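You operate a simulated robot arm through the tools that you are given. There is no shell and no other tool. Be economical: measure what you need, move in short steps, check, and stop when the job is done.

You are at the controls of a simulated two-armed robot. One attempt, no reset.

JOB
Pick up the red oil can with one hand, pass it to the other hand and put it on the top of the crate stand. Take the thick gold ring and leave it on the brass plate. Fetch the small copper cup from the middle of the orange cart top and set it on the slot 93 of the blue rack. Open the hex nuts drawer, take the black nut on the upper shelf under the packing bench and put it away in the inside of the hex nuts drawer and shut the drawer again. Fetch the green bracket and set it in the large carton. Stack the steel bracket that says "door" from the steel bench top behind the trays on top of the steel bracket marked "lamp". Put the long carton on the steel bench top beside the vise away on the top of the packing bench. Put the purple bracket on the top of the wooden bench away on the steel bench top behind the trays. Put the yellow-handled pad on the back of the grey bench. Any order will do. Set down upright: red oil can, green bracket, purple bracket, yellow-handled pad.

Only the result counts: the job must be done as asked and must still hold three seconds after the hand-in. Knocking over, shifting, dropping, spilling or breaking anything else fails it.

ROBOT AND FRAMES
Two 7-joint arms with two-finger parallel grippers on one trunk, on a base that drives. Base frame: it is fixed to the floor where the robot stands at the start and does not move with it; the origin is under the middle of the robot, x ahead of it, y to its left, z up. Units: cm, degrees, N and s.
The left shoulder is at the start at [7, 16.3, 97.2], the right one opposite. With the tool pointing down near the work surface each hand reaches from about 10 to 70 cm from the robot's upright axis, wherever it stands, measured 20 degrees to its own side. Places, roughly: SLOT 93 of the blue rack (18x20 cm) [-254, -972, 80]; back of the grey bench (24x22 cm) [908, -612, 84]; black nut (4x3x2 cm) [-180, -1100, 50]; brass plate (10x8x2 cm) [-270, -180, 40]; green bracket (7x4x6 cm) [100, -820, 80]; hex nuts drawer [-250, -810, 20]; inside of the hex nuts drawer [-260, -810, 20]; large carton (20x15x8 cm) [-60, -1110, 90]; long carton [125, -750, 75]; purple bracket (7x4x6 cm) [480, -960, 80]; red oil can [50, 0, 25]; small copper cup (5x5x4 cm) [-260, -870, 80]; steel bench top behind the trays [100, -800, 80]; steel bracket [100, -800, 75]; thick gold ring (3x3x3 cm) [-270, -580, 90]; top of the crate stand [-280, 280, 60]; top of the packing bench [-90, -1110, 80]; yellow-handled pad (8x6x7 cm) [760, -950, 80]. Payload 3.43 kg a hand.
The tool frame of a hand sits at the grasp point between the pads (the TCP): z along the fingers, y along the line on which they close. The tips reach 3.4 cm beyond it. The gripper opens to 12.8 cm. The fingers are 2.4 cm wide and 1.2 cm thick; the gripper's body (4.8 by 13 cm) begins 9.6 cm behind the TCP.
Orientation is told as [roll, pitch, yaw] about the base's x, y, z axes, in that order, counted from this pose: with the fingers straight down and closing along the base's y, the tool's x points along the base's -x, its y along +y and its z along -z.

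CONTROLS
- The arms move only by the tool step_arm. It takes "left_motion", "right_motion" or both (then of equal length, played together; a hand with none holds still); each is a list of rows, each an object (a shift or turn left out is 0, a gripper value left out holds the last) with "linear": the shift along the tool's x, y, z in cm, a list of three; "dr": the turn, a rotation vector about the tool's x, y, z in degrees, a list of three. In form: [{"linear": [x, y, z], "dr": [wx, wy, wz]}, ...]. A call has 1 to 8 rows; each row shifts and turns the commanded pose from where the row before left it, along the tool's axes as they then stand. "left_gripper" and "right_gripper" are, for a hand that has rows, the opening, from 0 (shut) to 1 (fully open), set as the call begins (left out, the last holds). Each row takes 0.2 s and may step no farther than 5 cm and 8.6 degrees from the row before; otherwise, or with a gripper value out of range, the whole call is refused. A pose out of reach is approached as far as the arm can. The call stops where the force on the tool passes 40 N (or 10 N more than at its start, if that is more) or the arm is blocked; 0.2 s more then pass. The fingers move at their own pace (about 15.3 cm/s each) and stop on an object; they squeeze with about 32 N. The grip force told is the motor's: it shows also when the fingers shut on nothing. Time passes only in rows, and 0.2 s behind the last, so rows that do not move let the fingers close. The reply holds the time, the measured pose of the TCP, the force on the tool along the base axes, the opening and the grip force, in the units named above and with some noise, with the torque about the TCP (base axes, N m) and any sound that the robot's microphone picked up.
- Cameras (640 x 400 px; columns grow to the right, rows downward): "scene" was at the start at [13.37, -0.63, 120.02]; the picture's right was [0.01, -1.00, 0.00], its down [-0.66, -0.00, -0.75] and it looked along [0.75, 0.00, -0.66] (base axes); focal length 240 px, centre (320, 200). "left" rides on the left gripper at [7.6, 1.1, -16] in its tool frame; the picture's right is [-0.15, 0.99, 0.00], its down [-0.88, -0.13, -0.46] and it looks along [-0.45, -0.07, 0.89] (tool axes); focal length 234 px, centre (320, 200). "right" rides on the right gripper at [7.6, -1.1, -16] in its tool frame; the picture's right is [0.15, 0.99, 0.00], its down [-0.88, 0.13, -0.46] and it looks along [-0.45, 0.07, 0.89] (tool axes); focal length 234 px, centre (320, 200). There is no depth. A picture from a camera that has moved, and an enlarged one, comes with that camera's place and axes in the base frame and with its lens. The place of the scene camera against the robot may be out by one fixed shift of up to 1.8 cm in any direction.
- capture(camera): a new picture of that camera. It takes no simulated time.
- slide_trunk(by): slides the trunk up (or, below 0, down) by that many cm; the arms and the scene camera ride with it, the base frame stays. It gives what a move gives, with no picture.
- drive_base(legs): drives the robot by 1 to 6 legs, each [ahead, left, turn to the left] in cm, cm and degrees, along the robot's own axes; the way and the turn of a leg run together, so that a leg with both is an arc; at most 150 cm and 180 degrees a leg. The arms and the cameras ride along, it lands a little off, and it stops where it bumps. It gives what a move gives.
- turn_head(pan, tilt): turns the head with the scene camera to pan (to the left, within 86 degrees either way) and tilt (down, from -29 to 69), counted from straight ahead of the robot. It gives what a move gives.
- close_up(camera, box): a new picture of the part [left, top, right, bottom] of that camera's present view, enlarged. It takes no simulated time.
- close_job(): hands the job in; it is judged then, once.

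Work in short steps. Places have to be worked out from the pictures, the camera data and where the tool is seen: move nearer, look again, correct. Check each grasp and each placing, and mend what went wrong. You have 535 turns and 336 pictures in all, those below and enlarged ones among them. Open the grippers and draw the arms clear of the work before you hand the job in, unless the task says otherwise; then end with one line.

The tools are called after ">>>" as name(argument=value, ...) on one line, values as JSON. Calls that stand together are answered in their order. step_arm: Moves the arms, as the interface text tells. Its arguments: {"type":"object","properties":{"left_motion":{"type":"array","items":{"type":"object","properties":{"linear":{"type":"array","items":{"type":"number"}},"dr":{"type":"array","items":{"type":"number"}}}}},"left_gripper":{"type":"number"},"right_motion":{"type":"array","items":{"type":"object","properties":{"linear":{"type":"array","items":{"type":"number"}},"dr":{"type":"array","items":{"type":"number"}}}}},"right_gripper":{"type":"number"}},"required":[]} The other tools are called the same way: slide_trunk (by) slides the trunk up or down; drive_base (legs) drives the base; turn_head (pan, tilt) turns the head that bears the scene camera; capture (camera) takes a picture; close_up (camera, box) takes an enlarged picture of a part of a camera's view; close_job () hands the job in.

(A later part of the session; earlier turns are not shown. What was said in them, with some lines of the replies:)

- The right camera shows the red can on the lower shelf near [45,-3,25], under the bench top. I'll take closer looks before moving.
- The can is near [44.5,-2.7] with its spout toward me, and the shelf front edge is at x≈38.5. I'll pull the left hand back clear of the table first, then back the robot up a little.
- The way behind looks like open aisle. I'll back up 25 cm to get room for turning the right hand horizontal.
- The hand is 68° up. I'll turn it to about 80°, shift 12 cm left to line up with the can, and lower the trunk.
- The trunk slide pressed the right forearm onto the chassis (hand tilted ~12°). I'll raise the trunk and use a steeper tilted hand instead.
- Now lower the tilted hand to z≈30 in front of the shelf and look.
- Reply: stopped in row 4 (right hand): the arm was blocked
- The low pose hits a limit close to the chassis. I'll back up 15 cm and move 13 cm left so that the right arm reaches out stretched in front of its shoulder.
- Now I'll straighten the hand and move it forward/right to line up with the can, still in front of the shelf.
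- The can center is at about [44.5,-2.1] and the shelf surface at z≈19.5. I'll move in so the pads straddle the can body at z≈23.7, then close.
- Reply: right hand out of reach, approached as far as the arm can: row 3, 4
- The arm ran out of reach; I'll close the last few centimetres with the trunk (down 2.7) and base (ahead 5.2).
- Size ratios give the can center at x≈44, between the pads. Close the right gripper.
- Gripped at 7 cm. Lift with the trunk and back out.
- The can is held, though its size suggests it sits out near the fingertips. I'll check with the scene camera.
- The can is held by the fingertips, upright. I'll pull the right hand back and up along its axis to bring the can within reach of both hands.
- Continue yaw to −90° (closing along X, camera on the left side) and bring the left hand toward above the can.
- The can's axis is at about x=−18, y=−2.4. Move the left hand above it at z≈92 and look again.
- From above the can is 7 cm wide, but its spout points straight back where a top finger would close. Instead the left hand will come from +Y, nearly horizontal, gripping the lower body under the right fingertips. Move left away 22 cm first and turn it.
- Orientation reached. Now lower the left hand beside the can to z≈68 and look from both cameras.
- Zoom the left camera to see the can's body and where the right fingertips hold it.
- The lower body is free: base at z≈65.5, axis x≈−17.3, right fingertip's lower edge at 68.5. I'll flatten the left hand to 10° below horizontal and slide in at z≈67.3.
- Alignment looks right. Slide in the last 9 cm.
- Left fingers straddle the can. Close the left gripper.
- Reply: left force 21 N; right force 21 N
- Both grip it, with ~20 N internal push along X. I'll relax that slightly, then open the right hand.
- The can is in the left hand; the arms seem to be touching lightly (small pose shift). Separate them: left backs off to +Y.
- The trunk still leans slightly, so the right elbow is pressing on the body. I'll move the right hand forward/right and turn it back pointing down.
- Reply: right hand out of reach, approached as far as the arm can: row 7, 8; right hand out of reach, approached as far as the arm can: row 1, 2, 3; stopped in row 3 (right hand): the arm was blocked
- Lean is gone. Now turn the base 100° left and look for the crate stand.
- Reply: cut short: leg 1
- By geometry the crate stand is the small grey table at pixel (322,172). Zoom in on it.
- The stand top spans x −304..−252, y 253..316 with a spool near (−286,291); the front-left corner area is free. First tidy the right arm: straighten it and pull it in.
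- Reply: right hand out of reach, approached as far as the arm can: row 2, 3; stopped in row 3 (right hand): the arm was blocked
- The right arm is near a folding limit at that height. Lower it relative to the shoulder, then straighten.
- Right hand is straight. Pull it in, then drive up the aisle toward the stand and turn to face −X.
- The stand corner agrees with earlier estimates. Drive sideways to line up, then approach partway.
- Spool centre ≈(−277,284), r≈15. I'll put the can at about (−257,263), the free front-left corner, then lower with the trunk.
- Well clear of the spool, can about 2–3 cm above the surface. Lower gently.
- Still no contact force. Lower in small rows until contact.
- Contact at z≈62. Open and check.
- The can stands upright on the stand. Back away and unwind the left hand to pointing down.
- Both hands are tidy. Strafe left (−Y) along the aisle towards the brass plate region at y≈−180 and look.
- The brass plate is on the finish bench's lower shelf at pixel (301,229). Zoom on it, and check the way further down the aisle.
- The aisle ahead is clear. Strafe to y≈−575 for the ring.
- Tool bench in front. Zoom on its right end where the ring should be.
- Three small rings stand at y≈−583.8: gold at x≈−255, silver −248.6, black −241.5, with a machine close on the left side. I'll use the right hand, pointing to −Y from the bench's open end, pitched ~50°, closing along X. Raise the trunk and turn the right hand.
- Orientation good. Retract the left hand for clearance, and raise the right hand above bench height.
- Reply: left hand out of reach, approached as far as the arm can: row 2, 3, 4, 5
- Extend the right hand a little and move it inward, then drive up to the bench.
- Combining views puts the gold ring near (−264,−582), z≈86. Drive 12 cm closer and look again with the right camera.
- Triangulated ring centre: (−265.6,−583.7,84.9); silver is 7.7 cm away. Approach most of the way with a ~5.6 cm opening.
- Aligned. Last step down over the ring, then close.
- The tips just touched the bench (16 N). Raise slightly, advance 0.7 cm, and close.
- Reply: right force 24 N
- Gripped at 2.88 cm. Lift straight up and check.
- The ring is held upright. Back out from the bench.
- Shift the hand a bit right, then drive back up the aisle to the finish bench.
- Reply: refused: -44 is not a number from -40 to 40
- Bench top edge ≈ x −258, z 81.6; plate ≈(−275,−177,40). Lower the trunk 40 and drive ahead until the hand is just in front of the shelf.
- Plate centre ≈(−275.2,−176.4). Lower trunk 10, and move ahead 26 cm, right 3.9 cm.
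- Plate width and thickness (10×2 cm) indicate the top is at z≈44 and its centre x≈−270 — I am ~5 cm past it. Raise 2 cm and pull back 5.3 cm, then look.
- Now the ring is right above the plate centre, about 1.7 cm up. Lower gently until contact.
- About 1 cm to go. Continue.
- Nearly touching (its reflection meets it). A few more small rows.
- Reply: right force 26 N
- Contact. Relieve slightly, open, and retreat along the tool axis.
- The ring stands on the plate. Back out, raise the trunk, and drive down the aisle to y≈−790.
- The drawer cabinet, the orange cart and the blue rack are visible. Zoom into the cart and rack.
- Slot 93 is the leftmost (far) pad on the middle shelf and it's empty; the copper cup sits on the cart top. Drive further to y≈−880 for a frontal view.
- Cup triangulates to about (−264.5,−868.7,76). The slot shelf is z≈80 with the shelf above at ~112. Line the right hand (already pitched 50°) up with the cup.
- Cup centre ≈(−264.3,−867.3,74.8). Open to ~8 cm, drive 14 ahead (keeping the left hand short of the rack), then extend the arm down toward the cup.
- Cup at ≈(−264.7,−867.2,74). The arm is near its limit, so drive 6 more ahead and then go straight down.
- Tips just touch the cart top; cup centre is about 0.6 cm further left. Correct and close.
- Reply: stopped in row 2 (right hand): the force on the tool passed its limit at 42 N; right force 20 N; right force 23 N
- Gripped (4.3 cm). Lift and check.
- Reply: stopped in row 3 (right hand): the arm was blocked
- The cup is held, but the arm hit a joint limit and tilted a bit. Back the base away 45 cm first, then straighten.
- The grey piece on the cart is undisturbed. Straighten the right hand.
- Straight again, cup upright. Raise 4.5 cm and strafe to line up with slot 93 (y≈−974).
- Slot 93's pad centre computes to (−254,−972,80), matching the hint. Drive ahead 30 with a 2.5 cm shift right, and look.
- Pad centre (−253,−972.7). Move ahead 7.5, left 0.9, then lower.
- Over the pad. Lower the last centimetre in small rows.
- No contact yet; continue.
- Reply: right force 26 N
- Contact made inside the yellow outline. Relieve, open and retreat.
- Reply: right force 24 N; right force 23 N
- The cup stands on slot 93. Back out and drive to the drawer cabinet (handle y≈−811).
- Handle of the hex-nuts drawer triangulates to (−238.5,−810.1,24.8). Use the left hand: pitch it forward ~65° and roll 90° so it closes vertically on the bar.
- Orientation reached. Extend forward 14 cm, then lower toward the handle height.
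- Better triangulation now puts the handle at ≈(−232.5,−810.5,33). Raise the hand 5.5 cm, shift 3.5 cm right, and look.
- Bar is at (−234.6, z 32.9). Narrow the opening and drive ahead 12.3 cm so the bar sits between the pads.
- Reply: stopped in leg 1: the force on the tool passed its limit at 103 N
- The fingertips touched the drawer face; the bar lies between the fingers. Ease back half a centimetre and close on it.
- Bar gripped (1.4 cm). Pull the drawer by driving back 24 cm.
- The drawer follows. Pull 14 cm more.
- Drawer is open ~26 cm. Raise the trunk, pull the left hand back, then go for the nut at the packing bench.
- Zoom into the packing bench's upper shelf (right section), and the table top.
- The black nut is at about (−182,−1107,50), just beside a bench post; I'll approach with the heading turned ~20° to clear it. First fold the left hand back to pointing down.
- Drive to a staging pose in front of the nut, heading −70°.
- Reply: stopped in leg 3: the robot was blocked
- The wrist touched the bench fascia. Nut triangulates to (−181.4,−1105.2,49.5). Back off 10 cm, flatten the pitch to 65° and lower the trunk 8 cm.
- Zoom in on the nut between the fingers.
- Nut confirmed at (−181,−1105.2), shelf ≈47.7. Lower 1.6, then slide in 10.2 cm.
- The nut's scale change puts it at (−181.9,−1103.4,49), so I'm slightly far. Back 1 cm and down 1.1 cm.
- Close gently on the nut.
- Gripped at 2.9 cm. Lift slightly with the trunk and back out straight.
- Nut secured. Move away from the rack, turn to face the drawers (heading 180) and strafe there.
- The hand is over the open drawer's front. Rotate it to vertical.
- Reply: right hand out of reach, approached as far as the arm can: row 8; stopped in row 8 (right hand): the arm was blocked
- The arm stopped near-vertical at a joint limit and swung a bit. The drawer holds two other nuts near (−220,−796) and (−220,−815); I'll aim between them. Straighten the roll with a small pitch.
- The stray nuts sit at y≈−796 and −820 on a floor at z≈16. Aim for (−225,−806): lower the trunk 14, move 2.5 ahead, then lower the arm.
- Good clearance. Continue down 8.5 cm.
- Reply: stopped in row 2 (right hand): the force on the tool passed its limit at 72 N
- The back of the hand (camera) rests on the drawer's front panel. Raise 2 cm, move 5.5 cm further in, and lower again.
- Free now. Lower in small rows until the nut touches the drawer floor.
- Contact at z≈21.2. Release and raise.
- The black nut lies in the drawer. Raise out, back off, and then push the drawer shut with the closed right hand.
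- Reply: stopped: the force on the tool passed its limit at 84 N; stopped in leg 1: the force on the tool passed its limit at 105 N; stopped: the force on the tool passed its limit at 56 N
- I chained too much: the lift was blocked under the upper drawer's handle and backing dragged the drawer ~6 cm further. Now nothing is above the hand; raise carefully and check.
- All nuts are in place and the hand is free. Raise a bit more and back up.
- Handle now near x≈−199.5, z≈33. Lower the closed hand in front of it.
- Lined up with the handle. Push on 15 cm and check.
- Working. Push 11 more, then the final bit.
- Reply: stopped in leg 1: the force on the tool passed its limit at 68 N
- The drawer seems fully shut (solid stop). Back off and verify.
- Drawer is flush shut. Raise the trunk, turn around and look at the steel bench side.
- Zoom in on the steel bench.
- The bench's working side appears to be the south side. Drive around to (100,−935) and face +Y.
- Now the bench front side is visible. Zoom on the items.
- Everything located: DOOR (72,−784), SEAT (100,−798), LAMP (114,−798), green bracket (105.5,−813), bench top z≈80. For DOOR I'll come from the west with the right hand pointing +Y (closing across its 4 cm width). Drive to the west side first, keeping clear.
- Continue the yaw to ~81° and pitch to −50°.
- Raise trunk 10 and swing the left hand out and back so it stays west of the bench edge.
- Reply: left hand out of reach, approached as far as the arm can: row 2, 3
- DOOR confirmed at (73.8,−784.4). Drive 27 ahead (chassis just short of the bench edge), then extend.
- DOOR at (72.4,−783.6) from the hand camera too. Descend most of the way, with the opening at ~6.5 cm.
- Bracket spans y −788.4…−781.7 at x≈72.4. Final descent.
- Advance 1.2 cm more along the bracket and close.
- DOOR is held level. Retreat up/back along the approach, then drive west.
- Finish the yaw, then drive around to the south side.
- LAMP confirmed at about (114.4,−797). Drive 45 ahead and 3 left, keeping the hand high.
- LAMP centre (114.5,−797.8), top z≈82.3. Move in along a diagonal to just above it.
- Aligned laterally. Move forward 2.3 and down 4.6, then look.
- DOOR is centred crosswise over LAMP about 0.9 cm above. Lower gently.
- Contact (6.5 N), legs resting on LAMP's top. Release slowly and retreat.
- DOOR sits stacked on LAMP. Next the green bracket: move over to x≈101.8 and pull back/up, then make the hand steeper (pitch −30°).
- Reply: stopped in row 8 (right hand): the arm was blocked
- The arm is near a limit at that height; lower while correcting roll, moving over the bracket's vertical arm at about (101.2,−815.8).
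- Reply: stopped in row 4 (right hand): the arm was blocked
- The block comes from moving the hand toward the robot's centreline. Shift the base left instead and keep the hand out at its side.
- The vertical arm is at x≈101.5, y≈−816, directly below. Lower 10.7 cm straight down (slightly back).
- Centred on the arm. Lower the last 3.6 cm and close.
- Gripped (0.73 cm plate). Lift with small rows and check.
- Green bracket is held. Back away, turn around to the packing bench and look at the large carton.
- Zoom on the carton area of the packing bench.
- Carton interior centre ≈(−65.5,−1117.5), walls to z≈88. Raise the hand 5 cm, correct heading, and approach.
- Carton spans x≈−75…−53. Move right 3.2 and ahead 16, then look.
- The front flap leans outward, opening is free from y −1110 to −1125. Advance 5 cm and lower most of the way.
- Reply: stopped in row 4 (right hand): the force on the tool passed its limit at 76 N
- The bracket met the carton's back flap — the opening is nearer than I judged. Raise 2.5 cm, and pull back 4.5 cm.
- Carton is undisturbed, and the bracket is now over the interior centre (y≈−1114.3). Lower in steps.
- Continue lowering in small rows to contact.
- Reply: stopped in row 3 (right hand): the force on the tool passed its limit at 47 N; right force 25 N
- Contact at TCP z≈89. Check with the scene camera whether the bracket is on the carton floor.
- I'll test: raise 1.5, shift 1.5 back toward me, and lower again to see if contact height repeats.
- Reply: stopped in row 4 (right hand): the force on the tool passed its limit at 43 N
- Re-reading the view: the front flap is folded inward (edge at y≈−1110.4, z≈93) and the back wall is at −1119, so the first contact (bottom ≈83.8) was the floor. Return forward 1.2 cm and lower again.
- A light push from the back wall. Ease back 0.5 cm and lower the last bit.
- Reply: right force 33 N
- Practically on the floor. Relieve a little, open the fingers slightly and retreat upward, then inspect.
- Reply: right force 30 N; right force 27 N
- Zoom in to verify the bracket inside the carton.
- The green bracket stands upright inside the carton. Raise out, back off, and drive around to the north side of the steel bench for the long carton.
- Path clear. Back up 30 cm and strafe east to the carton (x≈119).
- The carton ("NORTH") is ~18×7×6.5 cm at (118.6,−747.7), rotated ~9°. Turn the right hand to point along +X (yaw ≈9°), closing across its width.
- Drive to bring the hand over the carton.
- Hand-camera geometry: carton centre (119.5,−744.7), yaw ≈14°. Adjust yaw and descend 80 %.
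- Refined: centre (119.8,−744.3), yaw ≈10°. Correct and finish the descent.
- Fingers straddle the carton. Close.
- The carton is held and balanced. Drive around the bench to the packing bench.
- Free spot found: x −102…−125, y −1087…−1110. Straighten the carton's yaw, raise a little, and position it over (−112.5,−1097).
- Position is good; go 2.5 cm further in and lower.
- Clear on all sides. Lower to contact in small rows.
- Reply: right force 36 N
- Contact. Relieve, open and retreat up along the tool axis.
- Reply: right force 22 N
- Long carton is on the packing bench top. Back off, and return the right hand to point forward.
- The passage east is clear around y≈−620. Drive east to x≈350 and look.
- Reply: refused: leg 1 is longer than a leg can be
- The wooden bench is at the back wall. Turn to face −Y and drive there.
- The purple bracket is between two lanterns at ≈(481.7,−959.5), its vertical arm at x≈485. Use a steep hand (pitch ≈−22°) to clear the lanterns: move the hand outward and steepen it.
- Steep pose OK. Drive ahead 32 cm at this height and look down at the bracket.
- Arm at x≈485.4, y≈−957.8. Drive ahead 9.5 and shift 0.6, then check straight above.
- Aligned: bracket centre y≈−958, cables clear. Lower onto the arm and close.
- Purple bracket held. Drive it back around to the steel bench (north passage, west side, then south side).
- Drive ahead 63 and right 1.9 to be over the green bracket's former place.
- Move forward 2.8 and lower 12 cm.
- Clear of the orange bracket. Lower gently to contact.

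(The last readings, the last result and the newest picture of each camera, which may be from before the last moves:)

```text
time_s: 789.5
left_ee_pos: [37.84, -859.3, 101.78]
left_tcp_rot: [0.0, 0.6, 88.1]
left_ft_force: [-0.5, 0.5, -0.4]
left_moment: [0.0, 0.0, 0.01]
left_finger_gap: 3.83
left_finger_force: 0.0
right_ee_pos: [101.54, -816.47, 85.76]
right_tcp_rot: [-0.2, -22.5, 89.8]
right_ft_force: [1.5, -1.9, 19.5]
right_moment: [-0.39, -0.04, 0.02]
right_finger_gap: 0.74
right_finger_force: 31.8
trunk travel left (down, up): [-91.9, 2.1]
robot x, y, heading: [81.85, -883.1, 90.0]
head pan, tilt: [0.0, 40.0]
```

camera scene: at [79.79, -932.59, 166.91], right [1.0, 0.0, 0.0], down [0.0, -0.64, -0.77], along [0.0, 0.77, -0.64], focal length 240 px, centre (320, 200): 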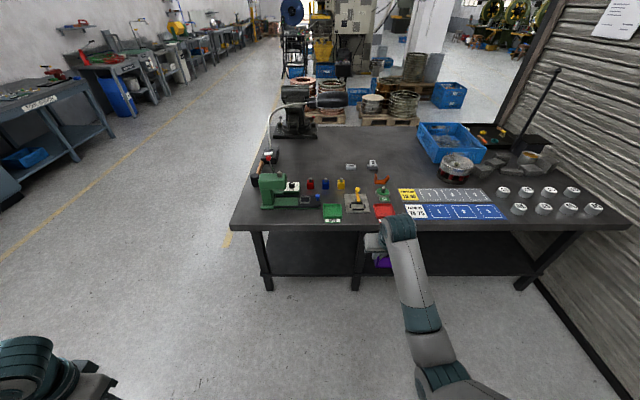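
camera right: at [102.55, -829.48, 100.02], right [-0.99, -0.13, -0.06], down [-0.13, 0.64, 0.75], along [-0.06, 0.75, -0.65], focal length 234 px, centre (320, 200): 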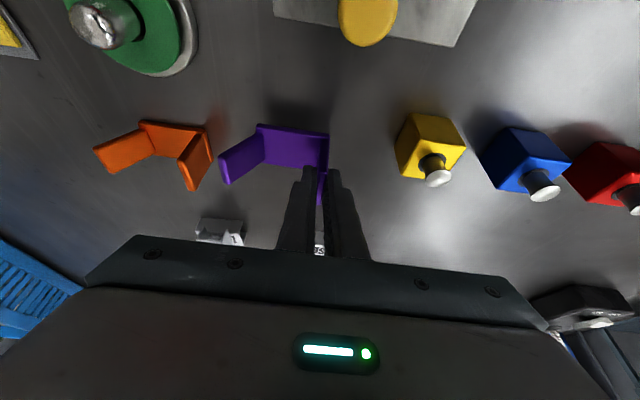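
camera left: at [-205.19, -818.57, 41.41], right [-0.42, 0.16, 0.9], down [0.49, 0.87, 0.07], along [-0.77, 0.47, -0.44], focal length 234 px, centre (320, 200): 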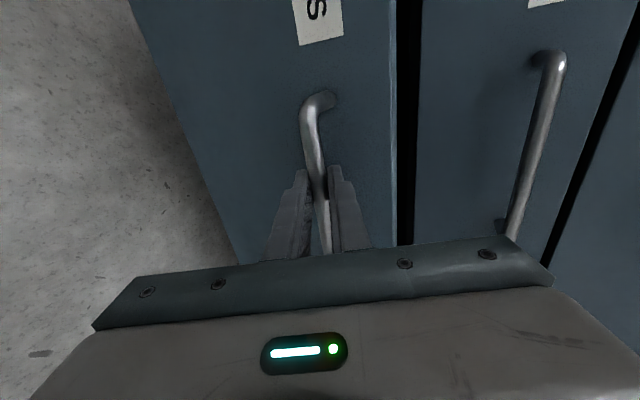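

Contact. Relieve slightly, open and raise.

>>> step_arm(right_motion=[{"linear": [-0.08, 0, -0.19]}, {}])

>>> step_arm(right_motion=[{}, {}, {}], right_gripper=0.25)

>>> step_arm(right_motion=[{"linear": [-1.13, 0, -2.8]}, {"linear": [-1.5, 0, -3.7]}, {"linear": [-1.5, 0, -3.7]}, {"linear": [-1.5, 0, -3.7]}])

>>> capture(camera="right")

```text
time_s: 790.0
left_ee_pos: [37.85, -859.31, 101.72]
left_tcp_rot: [-0.2, 0.7, 88.2]
left_ft_force: [0.0, 0.1, 0.3]
left_moment: [0.01, 0.01, -0.02]
left_finger_gap: 3.84
left_finger_force: 0.0
right_ee_pos: [101.52, -816.58, 85.89]
right_tcp_rot: [-0.1, -22.5, 89.8]
right_ft_force: [2.0, 4.8, 17.1]
right_moment: [0.07, -0.02, 0.01]
right_finger_gap: 0.72
right_finger_force: 32.1
trunk travel left (down, up): [-91.9, 2.1]
robot x, y, heading: [81.8, -883.28, 90.2]
head pan, tilt: [0.0, 40.0]
```

```text
time_s: 790.9
left_ee_pos: [37.79, -859.06, 101.75]
left_tcp_rot: [-0.1, 0.8, 88.3]
left_ft_force: [1.0, 0.0, 0.4]
left_moment: [-0.02, -0.01, 0.0]
left_finger_gap: 3.83
left_finger_force: 0.3
right_ee_pos: [101.52, -816.6, 85.71]
right_tcp_rot: [-0.2, -22.1, 89.8]
right_ft_force: [0.1, 0.1, 0.2]
right_moment: [-0.03, -0.03, -0.02]
right_finger_gap: 3.19
right_finger_force: 0.1
trunk travel left (down, up): [-91.9, 2.1]
robot x, y, heading: [81.6, -883.09, 89.9]
head pan, tilt: [0.0, 40.0]
```

```text
time_s: 791.9
left_ee_pos: [37.84, -859.16, 101.7]
left_tcp_rot: [-0.1, 0.7, 88.3]
left_ft_force: [-0.1, 0.2, -0.1]
left_moment: [0.01, 0.01, -0.01]
left_finger_gap: 3.84
left_finger_force: 0.2
right_ee_pos: [101.51, -816.58, 100.77]
right_tcp_rot: [-0.2, -22.2, 89.7]
right_ft_force: [0.2, 0.3, 0.9]
right_moment: [-0.01, -0.01, -0.06]
right_finger_gap: 3.19
right_finger_force: 0.0
trunk travel left (down, up): [-91.9, 2.1]
robot x, y, heading: [81.92, -882.77, 90.0]
head pan, tilt: [0.0, 40.0]
```

```text
157 pictures are left
camera right: at [102.57, -829.61, 112.75], right [-0.99, -0.13, -0.06], down [-0.13, 0.64, 0.75], along [-0.06, 0.75, -0.65], focal length 234 px, centre (320, 200)
```

right: 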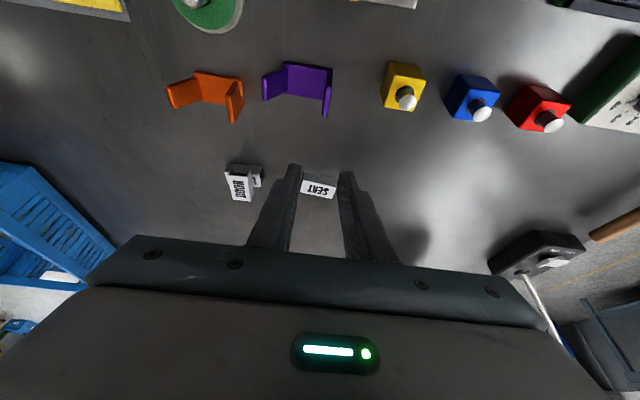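

Purple bracket is upright behind the trays; DOOR still on LAMP. Now drive to the far room for the yellow-handled pad.

>>> drive_base(legs=[[-62, 0, 0], [0, 0, 180], [0, -110, 0], [0, -52, 0], [-150, 0, 0], [-150, 0, 0]])

>>> drive_base(legs=[[-35, 0, 0], [0, 148, 0], [0, 148, 0], [0, 148, 0], [0, 148, 0], [0, 100, 0]])

>>> turn_head(pan=25, tilt=20)

>>> capture(camera="scene")

```text
time_s: 824.7
left_ee_pos: [-35.9, -666.48, 101.7]
left_tcp_rot: [-0.1, 0.9, -91.9]
left_ft_force: [-0.8, 0.2, 0.3]
left_moment: [-0.02, -0.03, 0.0]
left_finger_gap: 3.81
left_finger_force: 0.1
right_ee_pos: [-99.6, -709.1, 100.72]
right_tcp_rot: [-0.2, -22.2, -90.2]
right_ft_force: [-0.1, 0.3, -0.3]
right_moment: [0.01, -0.02, -0.01]
right_finger_gap: 3.21
right_finger_force: 0.0
trunk travel left (down, up): [-91.9, 2.1]
robot x, y, heading: [-80.08, -642.53, -90.0]
head pan, tilt: [0.0, 40.0]
```

```text
time_s: 859.5
left_ee_pos: [657.34, -628.27, 101.71]
left_tcp_rot: [-0.1, 0.9, -91.1]
left_ft_force: [0.1, 0.0, -1.0]
left_moment: [0.03, 0.01, 0.03]
left_finger_gap: 3.83
left_finger_force: 0.1
right_ee_pos: [594.05, -671.72, 100.87]
right_tcp_rot: [-0.2, -22.2, -89.4]
right_ft_force: [-0.1, -0.2, 0.5]
right_moment: [-0.01, 0.02, 0.0]
right_finger_gap: 3.19
right_finger_force: 0.1
trunk travel left (down, up): [-91.9, 2.1]
robot x, y, heading: [612.97, -604.91, -89.3]
head pan, tilt: [0.0, 40.0]
```

```text
time_s: 860.4
left_ee_pos: [657.26, -628.28, 101.84]
left_tcp_rot: [0.0, 0.7, -91.0]
left_ft_force: [0.3, 0.2, -0.2]
left_moment: [0.01, 0.02, 0.0]
left_finger_gap: 3.83
left_finger_force: 0.0
right_ee_pos: [594.28, -671.78, 100.64]
right_tcp_rot: [-0.3, -22.2, -89.4]
right_ft_force: [0.6, 0.5, 0.3]
right_moment: [0.03, -0.03, -0.01]
right_finger_gap: 3.22
right_finger_force: 0.0
trunk travel left (down, up): [-91.9, 2.1]
robot x, y, heading: [612.85, -604.95, -89.3]
head pan, tilt: [25.0, 20.0]
```

```text
156 pictures are left
camera scene: at [617.06, -619.17, 170.04], right [-0.9, -0.43, 0.0], down [-0.15, 0.31, -0.94], along [0.41, -0.85, -0.34], focal length 240 px, centre (320, 200)
```

scene: 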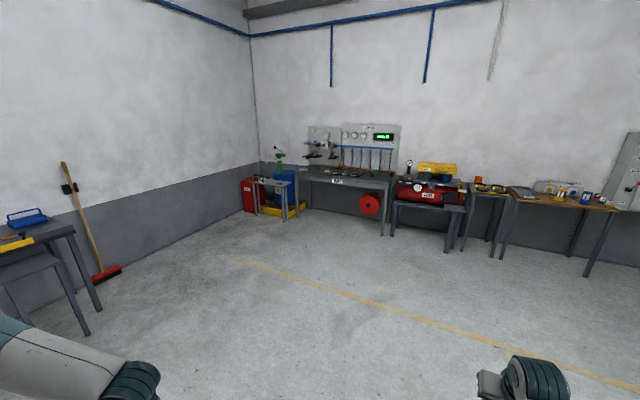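

The pad is on the gauge bench at the back. Drive to about (752,−850).

>>> drive_base(legs=[[120, 75, 0], [122, 75, -0.7]])

>>> turn_head(pan=0, tilt=35)

>>> capture(camera="scene")

```text
time_s: 874.2
left_ee_pos: [809.57, -869.69, 101.78]
left_tcp_rot: [-0.1, 0.6, -92.1]
left_ft_force: [0.2, -0.3, 0.4]
left_moment: [0.01, 0.0, -0.02]
left_finger_gap: 3.82
left_finger_force: 0.1
right_ee_pos: [745.61, -911.87, 100.83]
right_tcp_rot: [-0.2, -22.3, -90.6]
right_ft_force: [-1.2, 0.0, -0.7]
right_moment: [0.0, -0.02, 0.02]
right_finger_gap: 3.22
right_finger_force: 0.1
trunk travel left (down, up): [-91.9, 2.1]
robot x, y, heading: [765.98, -845.46, -90.2]
head pan, tilt: [25.0, 20.0]
```

```text
time_s: 875.1
left_ee_pos: [809.57, -869.71, 101.71]
left_tcp_rot: [-0.2, 0.8, -92.1]
left_ft_force: [0.5, -0.4, -0.5]
left_moment: [-0.01, 0.01, -0.02]
left_finger_gap: 3.87
left_finger_force: 0.1
right_ee_pos: [745.63, -911.93, 100.81]
right_tcp_rot: [-0.1, -22.2, -90.6]
right_ft_force: [-0.5, 0.6, -0.8]
right_moment: [0.02, -0.03, 0.02]
right_finger_gap: 3.22
right_finger_force: 0.0
trunk travel left (down, up): [-91.9, 2.1]
robot x, y, heading: [765.83, -845.5, -90.5]
head pan, tilt: [0.0, 35.0]
```

```text
155 pictures are left
camera scene: at [765.64, -860.11, 167.67], right [-1.0, 0.01, 0.0], down [0.0, 0.57, -0.82], along [-0.01, -0.82, -0.57], focal length 240 px, centre (320, 200)
```

scene: 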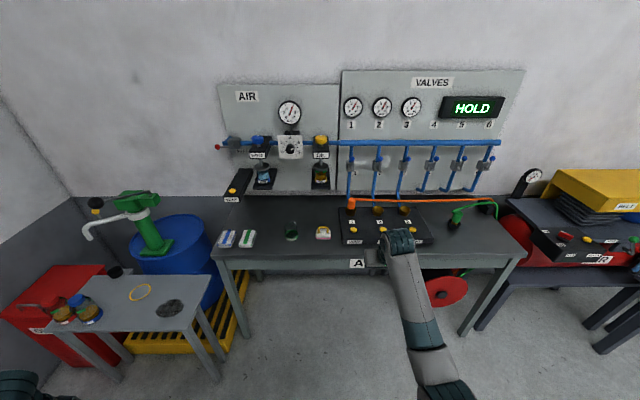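

>>> close_up(camera="scene", box=[200, 190, 392, 310])

```text
3.33 times, centred on (296, 250) of scene
camera zoom: at [765.64, -860.11, 167.67], right [-1.0, 0.01, 0.0], down [0.0, 0.57, -0.82], along [-0.01, -0.82, -0.57], focal length 800 px, centre (400, 33)
```

zoom: 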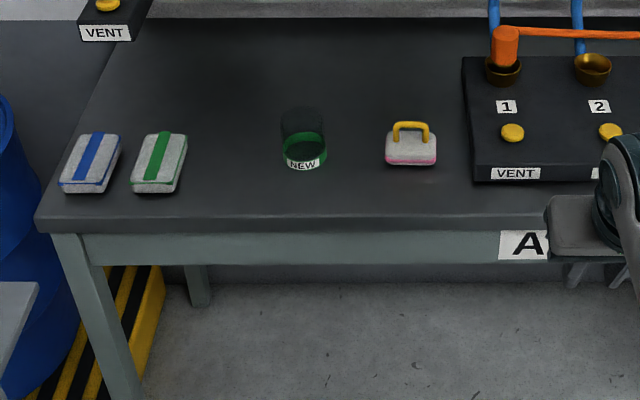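

The pad is at about (763,−953). Position the right hand above it and look.

>>> drive_base(legs=[[28, 17.3, 0.4]])

>>> step_arm(right_motion=[{}, {}], right_gripper=0.85)

>>> capture(camera="right")

```text
time_s: 877.3
left_ee_pos: [826.9, -897.3, 101.82]
left_tcp_rot: [0.0, 0.7, -91.6]
left_ft_force: [0.6, 0.0, -0.1]
left_moment: [-0.03, -0.04, 0.01]
left_finger_gap: 3.84
left_finger_force: 0.0
right_ee_pos: [763.27, -940.19, 100.93]
right_tcp_rot: [-0.2, -22.2, -90.1]
right_ft_force: [-0.3, 0.2, 0.9]
right_moment: [-0.02, 0.01, -0.03]
right_finger_gap: 3.18
right_finger_force: 0.0
trunk travel left (down, up): [-91.9, 2.1]
robot x, y, heading: [782.91, -873.88, -89.8]
head pan, tilt: [0.0, 35.0]
```

```text
time_s: 877.9
left_ee_pos: [826.9, -897.35, 101.8]
left_tcp_rot: [-0.1, 0.6, -91.5]
left_ft_force: [0.2, 0.4, -0.3]
left_moment: [0.0, -0.04, 0.05]
left_finger_gap: 3.84
left_finger_force: 0.0
right_ee_pos: [763.38, -940.16, 100.82]
right_tcp_rot: [-0.2, -22.3, -90.1]
right_ft_force: [0.2, -0.2, 0.3]
right_moment: [0.01, -0.01, -0.03]
right_finger_gap: 10.88
right_finger_force: 0.1
trunk travel left (down, up): [-91.9, 2.1]
robot x, y, heading: [782.85, -873.72, -89.9]
head pan, tilt: [0.0, 35.0]
```

```text
153 pictures are left
camera right: at [762.4, -927.08, 112.72], right [0.99, 0.13, -0.06], down [0.13, -0.64, 0.75], along [0.06, -0.75, -0.65], focal length 234 px, centre (320, 200)
```

right: 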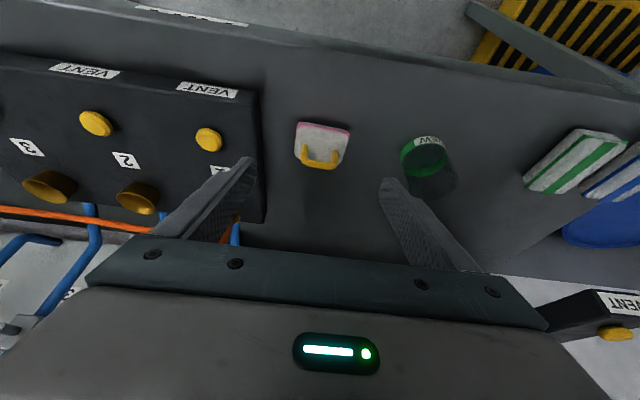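

Advance 7 and lower 8, then look again for a precise fix.

>>> step_arm(right_motion=[{"linear": [-1.16, 0.1, 3.35]}, {"linear": [-1.16, 0.1, 3.35]}, {"linear": [-1.16, 0.1, 3.35]}])

>>> capture(camera="right")

```text
time_s: 878.7
left_ee_pos: [826.86, -897.48, 101.76]
left_tcp_rot: [-0.1, 0.8, -91.6]
left_ft_force: [0.2, -1.0, -0.4]
left_moment: [0.01, 0.0, -0.02]
left_finger_gap: 3.86
left_finger_force: 0.0
right_ee_pos: [763.64, -947.41, 92.8]
right_tcp_rot: [-0.1, -22.2, -90.1]
right_ft_force: [0.0, 0.4, 0.2]
right_moment: [-0.01, -0.01, 0.01]
right_finger_gap: 10.88
right_finger_force: 0.2
trunk travel left (down, up): [-91.9, 2.1]
robot x, y, heading: [783.05, -873.83, -90.0]
head pan, tilt: [0.0, 35.0]
```

```text
152 pictures are left
camera right: at [762.72, -934.27, 104.64], right [0.99, 0.13, -0.06], down [0.13, -0.64, 0.75], along [0.06, -0.75, -0.65], focal length 234 px, centre (320, 200)
```

right: 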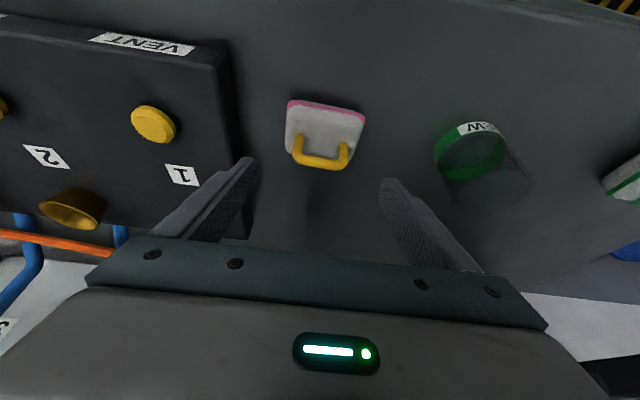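

Pad centre ≈(763.5,−948.4). Lower 8 cm around it and check.

>>> step_arm(right_motion=[{"linear": [1.3, 0, 3.95]}, {"linear": [1.2, 0, 3.6]}])

>>> capture(camera="right")

```text
time_s: 879.3
left_ee_pos: [826.92, -897.27, 101.7]
left_tcp_rot: [-0.2, 0.6, -91.7]
left_ft_force: [1.5, 0.6, 0.6]
left_moment: [-0.06, -0.03, 0.01]
left_finger_gap: 3.84
left_finger_force: 0.1
right_ee_pos: [763.83, -947.73, 85.63]
right_tcp_rot: [-0.1, -22.2, -90.1]
right_ft_force: [0.0, 0.1, 0.3]
right_moment: [-0.01, -0.04, 0.01]
right_finger_gap: 10.89
right_finger_force: 0.1
trunk travel left (down, up): [-91.9, 2.1]
robot x, y, heading: [782.69, -873.98, -90.0]
head pan, tilt: [0.0, 35.0]
stopped in row 2 (right hand): the force on the tool passed its limit at 195 N (the readings are from after the stop); the commanded pose is now the measured one
```

```text
151 pictures are left
camera right: at [762.74, -934.6, 97.55], right [0.99, 0.13, -0.06], down [0.13, -0.64, 0.75], along [0.06, -0.75, -0.65], focal length 234 px, centre (320, 200)
```

right: 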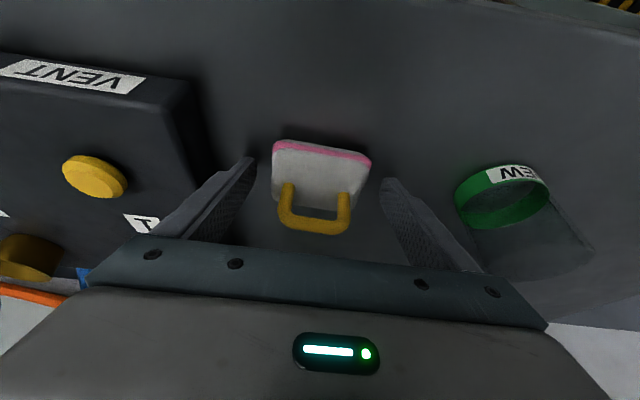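

Fingertips reached the bench (z≈82); pad is centred between them. Lift 0.4, advance 0.8, and close.

>>> step_arm(right_motion=[{"linear": [-0.9, 0, -0.07]}])

>>> step_arm(right_motion=[{}, {}, {}], right_gripper=0.4)

>>> step_arm(right_motion=[{"linear": [-0.75, 0, -1.85]}, {"linear": [-1.5, 0, -3.7]}, {"linear": [-1.5, 0, -3.7]}, {"linear": [-1.5, 0, -3.7]}])

>>> capture(camera="right")

```text
time_s: 879.7
left_ee_pos: [826.92, -897.55, 101.76]
left_tcp_rot: [-0.1, 0.8, -91.8]
left_ft_force: [0.1, 0.6, 0.4]
left_moment: [0.0, -0.03, 0.02]
left_finger_gap: 3.83
left_finger_force: 0.0
right_ee_pos: [763.71, -948.58, 85.83]
right_tcp_rot: [-0.2, -22.0, -90.1]
right_ft_force: [0.4, 0.8, 0.1]
right_moment: [0.0, -0.01, 0.0]
right_finger_gap: 10.85
right_finger_force: 0.1
trunk travel left (down, up): [-91.9, 2.1]
robot x, y, heading: [783.05, -873.33, -89.9]
head pan, tilt: [0.0, 35.0]
```

```text
time_s: 880.5
left_ee_pos: [826.96, -897.41, 101.69]
left_tcp_rot: [-0.1, 0.7, -91.7]
left_ft_force: [0.2, -1.3, 0.2]
left_moment: [-0.01, 0.02, 0.02]
left_finger_gap: 3.85
left_finger_force: 0.0
right_ee_pos: [763.87, -948.61, 85.98]
right_tcp_rot: [-0.1, -22.1, -90.1]
right_ft_force: [0.2, 0.4, 2.3]
right_moment: [0.17, 0.04, -0.08]
right_finger_gap: 7.47
right_finger_force: 32.4
trunk travel left (down, up): [-91.9, 2.1]
robot x, y, heading: [782.81, -873.63, -90.0]
head pan, tilt: [0.0, 35.0]
```

```text
time_s: 881.5
left_ee_pos: [826.9, -897.42, 101.73]
left_tcp_rot: [-0.1, 0.6, -91.6]
left_ft_force: [0.9, 0.0, 0.5]
left_moment: [0.02, 0.02, 0.01]
left_finger_gap: 3.86
left_finger_force: 0.0
right_ee_pos: [763.71, -948.69, 99.97]
right_tcp_rot: [-0.1, -22.0, -90.1]
right_ft_force: [1.0, -0.3, -1.6]
right_moment: [-0.02, 0.0, 0.03]
right_finger_gap: 7.48
right_finger_force: 31.5
trunk travel left (down, up): [-91.9, 2.1]
robot x, y, heading: [782.97, -873.88, -89.6]
head pan, tilt: [0.0, 35.0]
```

```text
150 pictures are left
camera right: at [762.78, -935.53, 111.85], right [0.99, 0.13, -0.06], down [0.13, -0.65, 0.75], along [0.06, -0.75, -0.66], focal length 234 px, centre (320, 200)
```

right: 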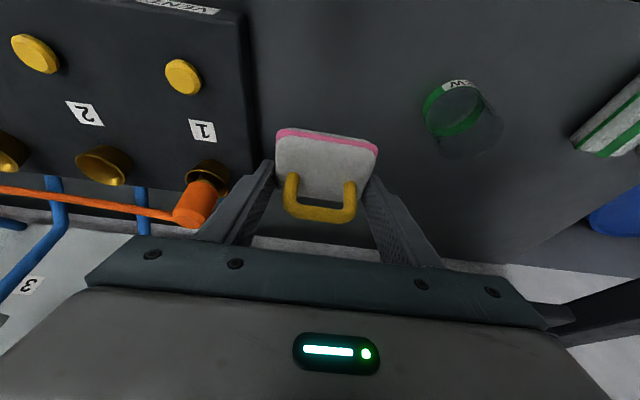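

The pad is held upright. Back away and go face the grey bench (heading 0).

>>> drive_base(legs=[[-90, 0, 0], [0, 0, 90], [-30, 130, 0]])

>>> turn_head(pan=0, tilt=35)

>>> capture(camera="scene")

```text
time_s: 896.4
left_ee_pos: [772.94, -610.38, 101.67]
left_tcp_rot: [0.0, 0.8, -0.3]
left_ft_force: [0.4, 0.0, 0.9]
left_moment: [0.01, -0.02, -0.01]
left_finger_gap: 3.89
left_finger_force: 0.0
right_ee_pos: [825.57, -672.25, 99.78]
right_tcp_rot: [-0.1, -22.0, 1.1]
right_ft_force: [-0.1, 0.2, -0.9]
right_moment: [0.01, 0.01, 0.01]
right_finger_gap: 7.41
right_finger_force: 32.3
trunk travel left (down, up): [-91.9, 2.1]
robot x, y, heading: [750.57, -654.99, 1.5]
head pan, tilt: [0.0, 35.0]
```

```text
time_s: 897.0
left_ee_pos: [772.95, -610.41, 101.72]
left_tcp_rot: [-0.1, 0.8, -0.2]
left_ft_force: [0.0, 0.6, 0.6]
left_moment: [0.0, -0.01, -0.01]
left_finger_gap: 3.86
left_finger_force: 0.1
right_ee_pos: [825.4, -672.13, 99.88]
right_tcp_rot: [-0.1, -22.1, 1.3]
right_ft_force: [-0.5, 0.2, -1.1]
right_moment: [0.0, -0.01, -0.03]
right_finger_gap: 7.42
right_finger_force: 31.8
trunk travel left (down, up): [-91.9, 2.1]
robot x, y, heading: [750.13, -654.84, 1.5]
head pan, tilt: [0.0, 35.0]
```

```text
149 pictures are left
camera scene: at [763.99, -655.16, 167.66], right [0.02, -1.0, 0.0], down [-0.57, -0.01, -0.82], along [0.82, 0.02, -0.57], focal length 240 px, centre (320, 200)
```

scene: 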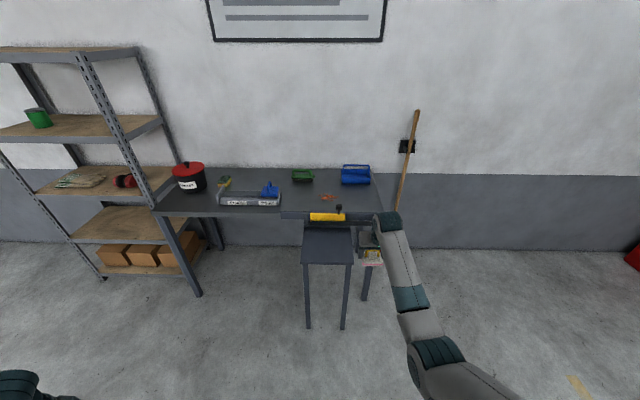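

>>> close_up(camera="scene", box=[150, 145, 406, 305])

```text
2.50 times, centred on (278, 225) of scene
camera zoom: at [763.99, -655.16, 167.66], right [0.02, -1.0, 0.0], down [-0.57, -0.01, -0.82], along [0.82, 0.02, -0.57], focal length 600 px, centre (425, 138)
```

zoom: 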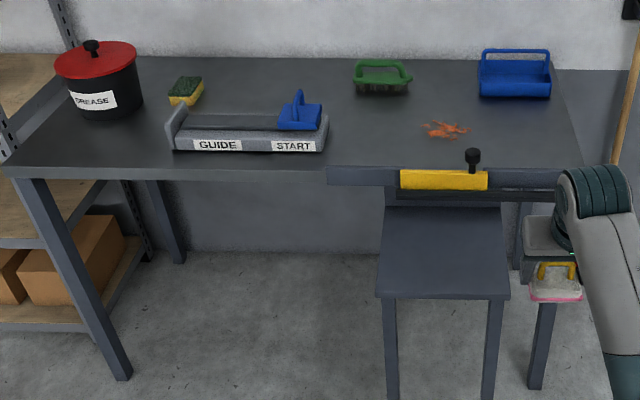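

The free back area is at ≈(908,−612), bench front x≈873, top z≈82. Move left 60, ahead 60 and look.

>>> drive_base(legs=[[0, 0, -1.5], [0, 60, 0], [60, 0, 0]])

>>> capture(camera="right")

>>> capture(camera="scene")

```text
time_s: 903.7
left_ee_pos: [834.14, -551.2, 101.73]
left_tcp_rot: [-0.1, 0.7, -2.0]
left_ft_force: [-0.6, 0.8, -0.8]
left_moment: [0.0, -0.03, 0.0]
left_finger_gap: 3.81
left_finger_force: 0.1
right_ee_pos: [884.87, -614.54, 99.99]
right_tcp_rot: [0.0, -22.1, -0.4]
right_ft_force: [0.0, -0.1, -0.5]
right_moment: [-0.03, 0.01, 0.0]
right_finger_gap: 7.43
right_finger_force: 32.7
trunk travel left (down, up): [-91.9, 2.1]
robot x, y, heading: [810.23, -594.87, 0.1]
head pan, tilt: [0.0, 35.0]
```

```text
147 pictures are left
camera right: at [871.99, -615.56, 111.88], right [-0.13, 0.99, -0.06], down [0.65, 0.13, 0.75], along [0.75, 0.06, -0.66], focal length 234 px, centre (320, 200)
```

right: 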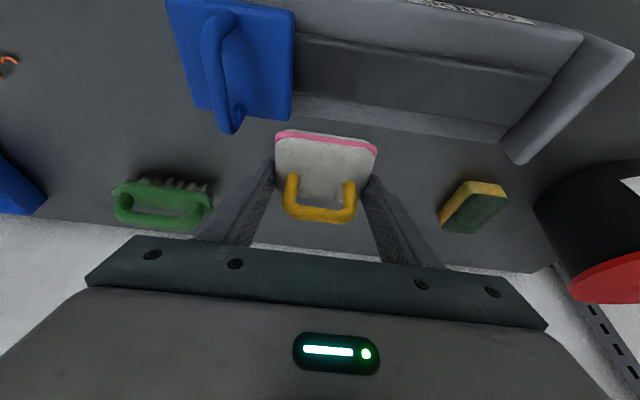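

```text
146 pictures are left
camera scene: at [823.91, -595.76, 167.67], right [0.0, -1.0, 0.0], down [-0.57, 0.0, -0.82], along [0.82, 0.0, -0.57], focal length 240 px, centre (320, 200)
```

scene: 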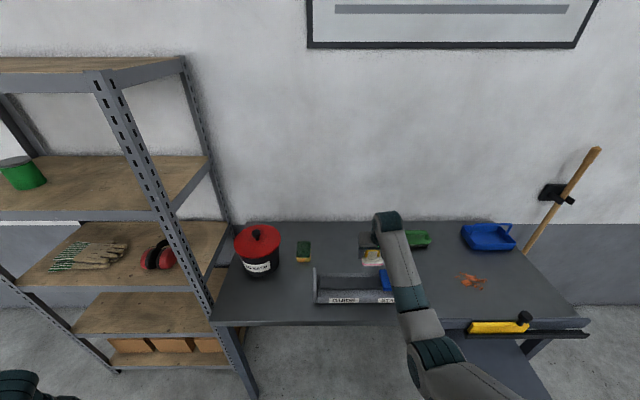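

Free area between the green brush (y≈−643) and sponge (y≈−586), behind the fixture. Move ahead 22.7, left 1.5, and lower.

>>> drive_base(legs=[[22.7, 1.5, 0]])

>>> step_arm(right_motion=[{"linear": [1.5, 0, 3.7]}, {"linear": [1.5, 0, 3.7]}])

>>> capture(camera="right")

```text
time_s: 905.5
left_ee_pos: [856.76, -549.88, 101.83]
left_tcp_rot: [0.0, 0.7, -2.1]
left_ft_force: [0.3, -0.2, 0.0]
left_moment: [0.0, -0.03, 0.01]
left_finger_gap: 3.82
left_finger_force: 0.2
right_ee_pos: [907.48, -613.33, 100.0]
right_tcp_rot: [-0.1, -22.1, -0.4]
right_ft_force: [0.0, 0.1, -1.3]
right_moment: [0.0, -0.03, 0.0]
right_finger_gap: 7.41
right_finger_force: 31.8
trunk travel left (down, up): [-91.9, 2.1]
robot x, y, heading: [832.77, -593.94, -0.1]
head pan, tilt: [0.0, 35.0]
```

```text
time_s: 906.0
left_ee_pos: [856.95, -549.86, 101.71]
left_tcp_rot: [-0.2, 0.8, -2.0]
left_ft_force: [-0.4, 0.1, 0.2]
left_moment: [0.01, -0.01, -0.04]
left_finger_gap: 3.83
left_finger_force: 0.1
right_ee_pos: [907.61, -613.32, 91.94]
right_tcp_rot: [-0.1, -22.0, -0.4]
right_ft_force: [-0.1, -0.5, -1.5]
right_moment: [-0.02, 0.06, -0.03]
right_finger_gap: 7.41
right_finger_force: 31.9
trunk travel left (down, up): [-91.9, 2.1]
robot x, y, heading: [832.7, -593.79, -0.4]
head pan, tilt: [0.0, 35.0]
```

```text
145 pictures are left
camera right: at [894.68, -614.31, 103.89], right [-0.13, 0.99, -0.06], down [0.65, 0.13, 0.75], along [0.75, 0.06, -0.66], focal length 234 px, centre (320, 200)
```

right: 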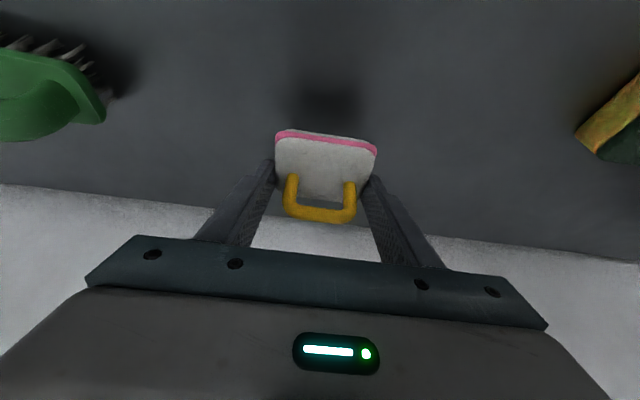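

Good clearance. Lower in decreasing steps to contact.

>>> step_arm(right_motion=[{"linear": [0.94, 0, 2.3]}, {"linear": [0.57, 0, 1.4]}, {"linear": [0.3, 0, 0.74]}, {"linear": [0.15, 0, 0.37]}, {"linear": [0.11, 0, 0.28]}, {"linear": [0.11, 0, 0.28]}])

```text
time_s: 907.1
left_ee_pos: [856.75, -549.89, 101.69]
left_tcp_rot: [0.0, 0.7, -2.1]
left_ft_force: [0.5, -0.6, 0.1]
left_moment: [0.03, 0.05, 0.03]
left_finger_gap: 3.83
left_finger_force: 0.0
right_ee_pos: [908.22, -613.39, 87.9]
right_tcp_rot: [-0.1, -23.1, -0.6]
right_ft_force: [-10.8, 1.8, 26.2]
right_moment: [-0.14, 0.68, -0.08]
right_finger_gap: 7.44
right_finger_force: 32.3
trunk travel left (down, up): [-91.9, 2.1]
robot x, y, heading: [832.88, -593.3, -0.6]
head pan, tilt: [0.0, 35.0]
stopped in row 5 (right hand): the force on the tool passed its limit at 44 N (the readings are from after the stop); the commanded pose is now the measured one
```

Contact at the bench (z≈84). Relieve, open, raise.

>>> step_arm(right_motion=[{"linear": [0.1, 0, -0.35]}, {}])

>>> step_arm(right_motion=[{}, {}, {}], right_gripper=0.85)

>>> step_arm(right_motion=[{"linear": [-1.13, 0, -2.8]}, {"linear": [-1.5, 0, -3.7]}, {"linear": [-1.5, 0, -3.7]}, {"linear": [-1.5, 0, -3.7]}])

>>> capture(camera="right")

```text
time_s: 907.7
left_ee_pos: [856.91, -549.76, 101.82]
left_tcp_rot: [-0.1, 0.7, -2.1]
left_ft_force: [-0.3, -0.3, -0.5]
left_moment: [0.01, -0.01, 0.01]
left_finger_gap: 3.85
left_finger_force: 0.2
right_ee_pos: [907.97, -613.38, 87.84]
right_tcp_rot: [-0.2, -22.9, -0.6]
right_ft_force: [6.0, -0.7, 12.2]
right_moment: [-0.01, -0.6, 0.02]
right_finger_gap: 7.43
right_finger_force: 32.4
trunk travel left (down, up): [-91.9, 2.1]
robot x, y, heading: [833.03, -593.59, -0.5]
head pan, tilt: [0.0, 35.0]
```

```text
time_s: 908.5
left_ee_pos: [856.82, -549.92, 101.78]
left_tcp_rot: [0.0, 0.8, -2.0]
left_ft_force: [-0.4, 0.8, -0.3]
left_moment: [-0.01, 0.0, -0.03]
left_finger_gap: 3.86
left_finger_force: 0.1
right_ee_pos: [907.79, -613.17, 87.54]
right_tcp_rot: [0.0, -22.6, -0.4]
right_ft_force: [-3.1, 0.0, 2.9]
right_moment: [0.21, 0.05, 0.16]
right_finger_gap: 10.89
right_finger_force: 0.9
trunk travel left (down, up): [-91.9, 2.1]
robot x, y, heading: [832.86, -593.49, -0.4]
head pan, tilt: [0.0, 35.0]
```

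```text
time_s: 909.5
left_ee_pos: [856.89, -549.95, 101.61]
left_tcp_rot: [0.0, 0.8, -2.1]
left_ft_force: [-0.3, 0.1, 0.1]
left_moment: [-0.02, -0.02, -0.03]
left_finger_gap: 3.84
left_finger_force: 0.0
right_ee_pos: [907.61, -613.39, 102.72]
right_tcp_rot: [-0.1, -22.7, -0.6]
right_ft_force: [-1.5, -0.1, 0.2]
right_moment: [0.02, -0.02, 0.01]
right_finger_gap: 10.88
right_finger_force: 0.1
trunk travel left (down, up): [-91.9, 2.1]
robot x, y, heading: [832.8, -594.0, -0.4]
head pan, tilt: [0.0, 35.0]
```

```text
144 pictures are left
camera right: at [894.53, -614.37, 114.55], right [-0.13, 0.99, -0.06], down [0.64, 0.13, 0.76], along [0.76, 0.06, -0.65], focal length 234 px, centre (320, 200)
```

right: 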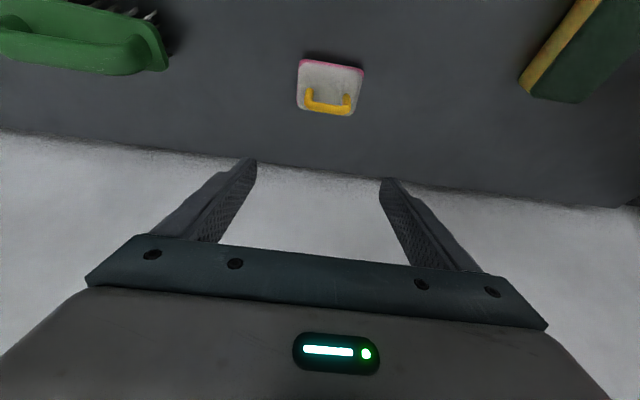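

The pad stands upright at the back of the grey bench. Back the arms clear and open both grippers.

>>> drive_base(legs=[[-70, 0, 0]])

>>> step_arm(left_motion=[{}, {}, {}], left_gripper=1.0, right_motion=[{}, {}, {}], right_gripper=1.0)

>>> close_up(camera="scene", box=[220, 140, 476, 300])

```text
time_s: 913.3
left_ee_pos: [786.76, -549.39, 101.89]
left_tcp_rot: [-0.1, 0.9, -2.0]
left_ft_force: [0.6, 0.2, -0.7]
left_moment: [-0.01, 0.0, -0.02]
left_finger_gap: 3.84
left_finger_force: 0.1
right_ee_pos: [837.58, -612.96, 102.61]
right_tcp_rot: [-0.1, -22.7, -0.4]
right_ft_force: [1.3, 0.1, 0.2]
right_moment: [0.01, -0.01, 0.03]
right_finger_gap: 10.86
right_finger_force: 0.1
trunk travel left (down, up): [-91.9, 2.1]
robot x, y, heading: [762.54, -593.43, -0.5]
head pan, tilt: [0.0, 35.0]
```

```text
time_s: 914.1
left_ee_pos: [786.63, -549.45, 101.8]
left_tcp_rot: [-0.1, 0.6, -2.0]
left_ft_force: [0.0, -0.5, -0.3]
left_moment: [0.0, -0.04, 0.02]
left_finger_gap: 12.81
left_finger_force: 0.1
right_ee_pos: [837.41, -612.95, 102.81]
right_tcp_rot: [-0.1, -22.7, -0.4]
right_ft_force: [0.4, -0.7, -0.4]
right_moment: [-0.02, -0.01, -0.01]
right_finger_gap: 12.79
right_finger_force: 0.1
trunk travel left (down, up): [-91.9, 2.1]
robot x, y, heading: [762.62, -593.18, -0.3]
head pan, tilt: [0.0, 35.0]
```

```text
2.50 times, centred on (348, 220) of scene
camera zoom: at [776.39, -594.05, 167.67], right [0.0, -1.0, 0.0], down [-0.57, 0.0, -0.82], along [0.82, 0.0, -0.57], focal length 600 px, centre (250, 150)
```

zoom: 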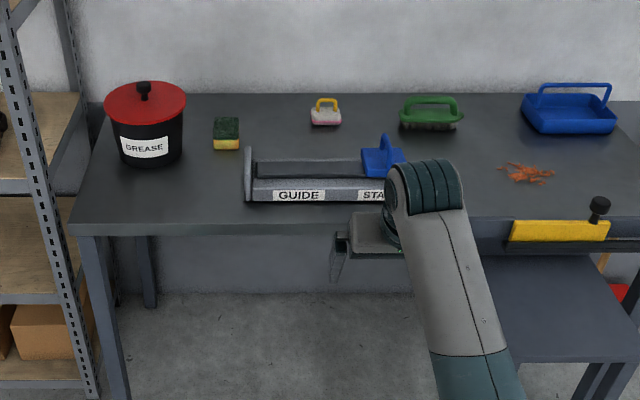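

All nine parts are in place as judged from the pictures, the grippers are open and the arms are clear. Handing the job in.

>>> close_job()

```text
The job is handed in.
```

I finished all nine tasks and handed the job in; the verdict has not come back. I checked each placement by camera after releasing it. The black nut was checked before the drawer was shut, and I did not go back to re-check earlier ones at the end.
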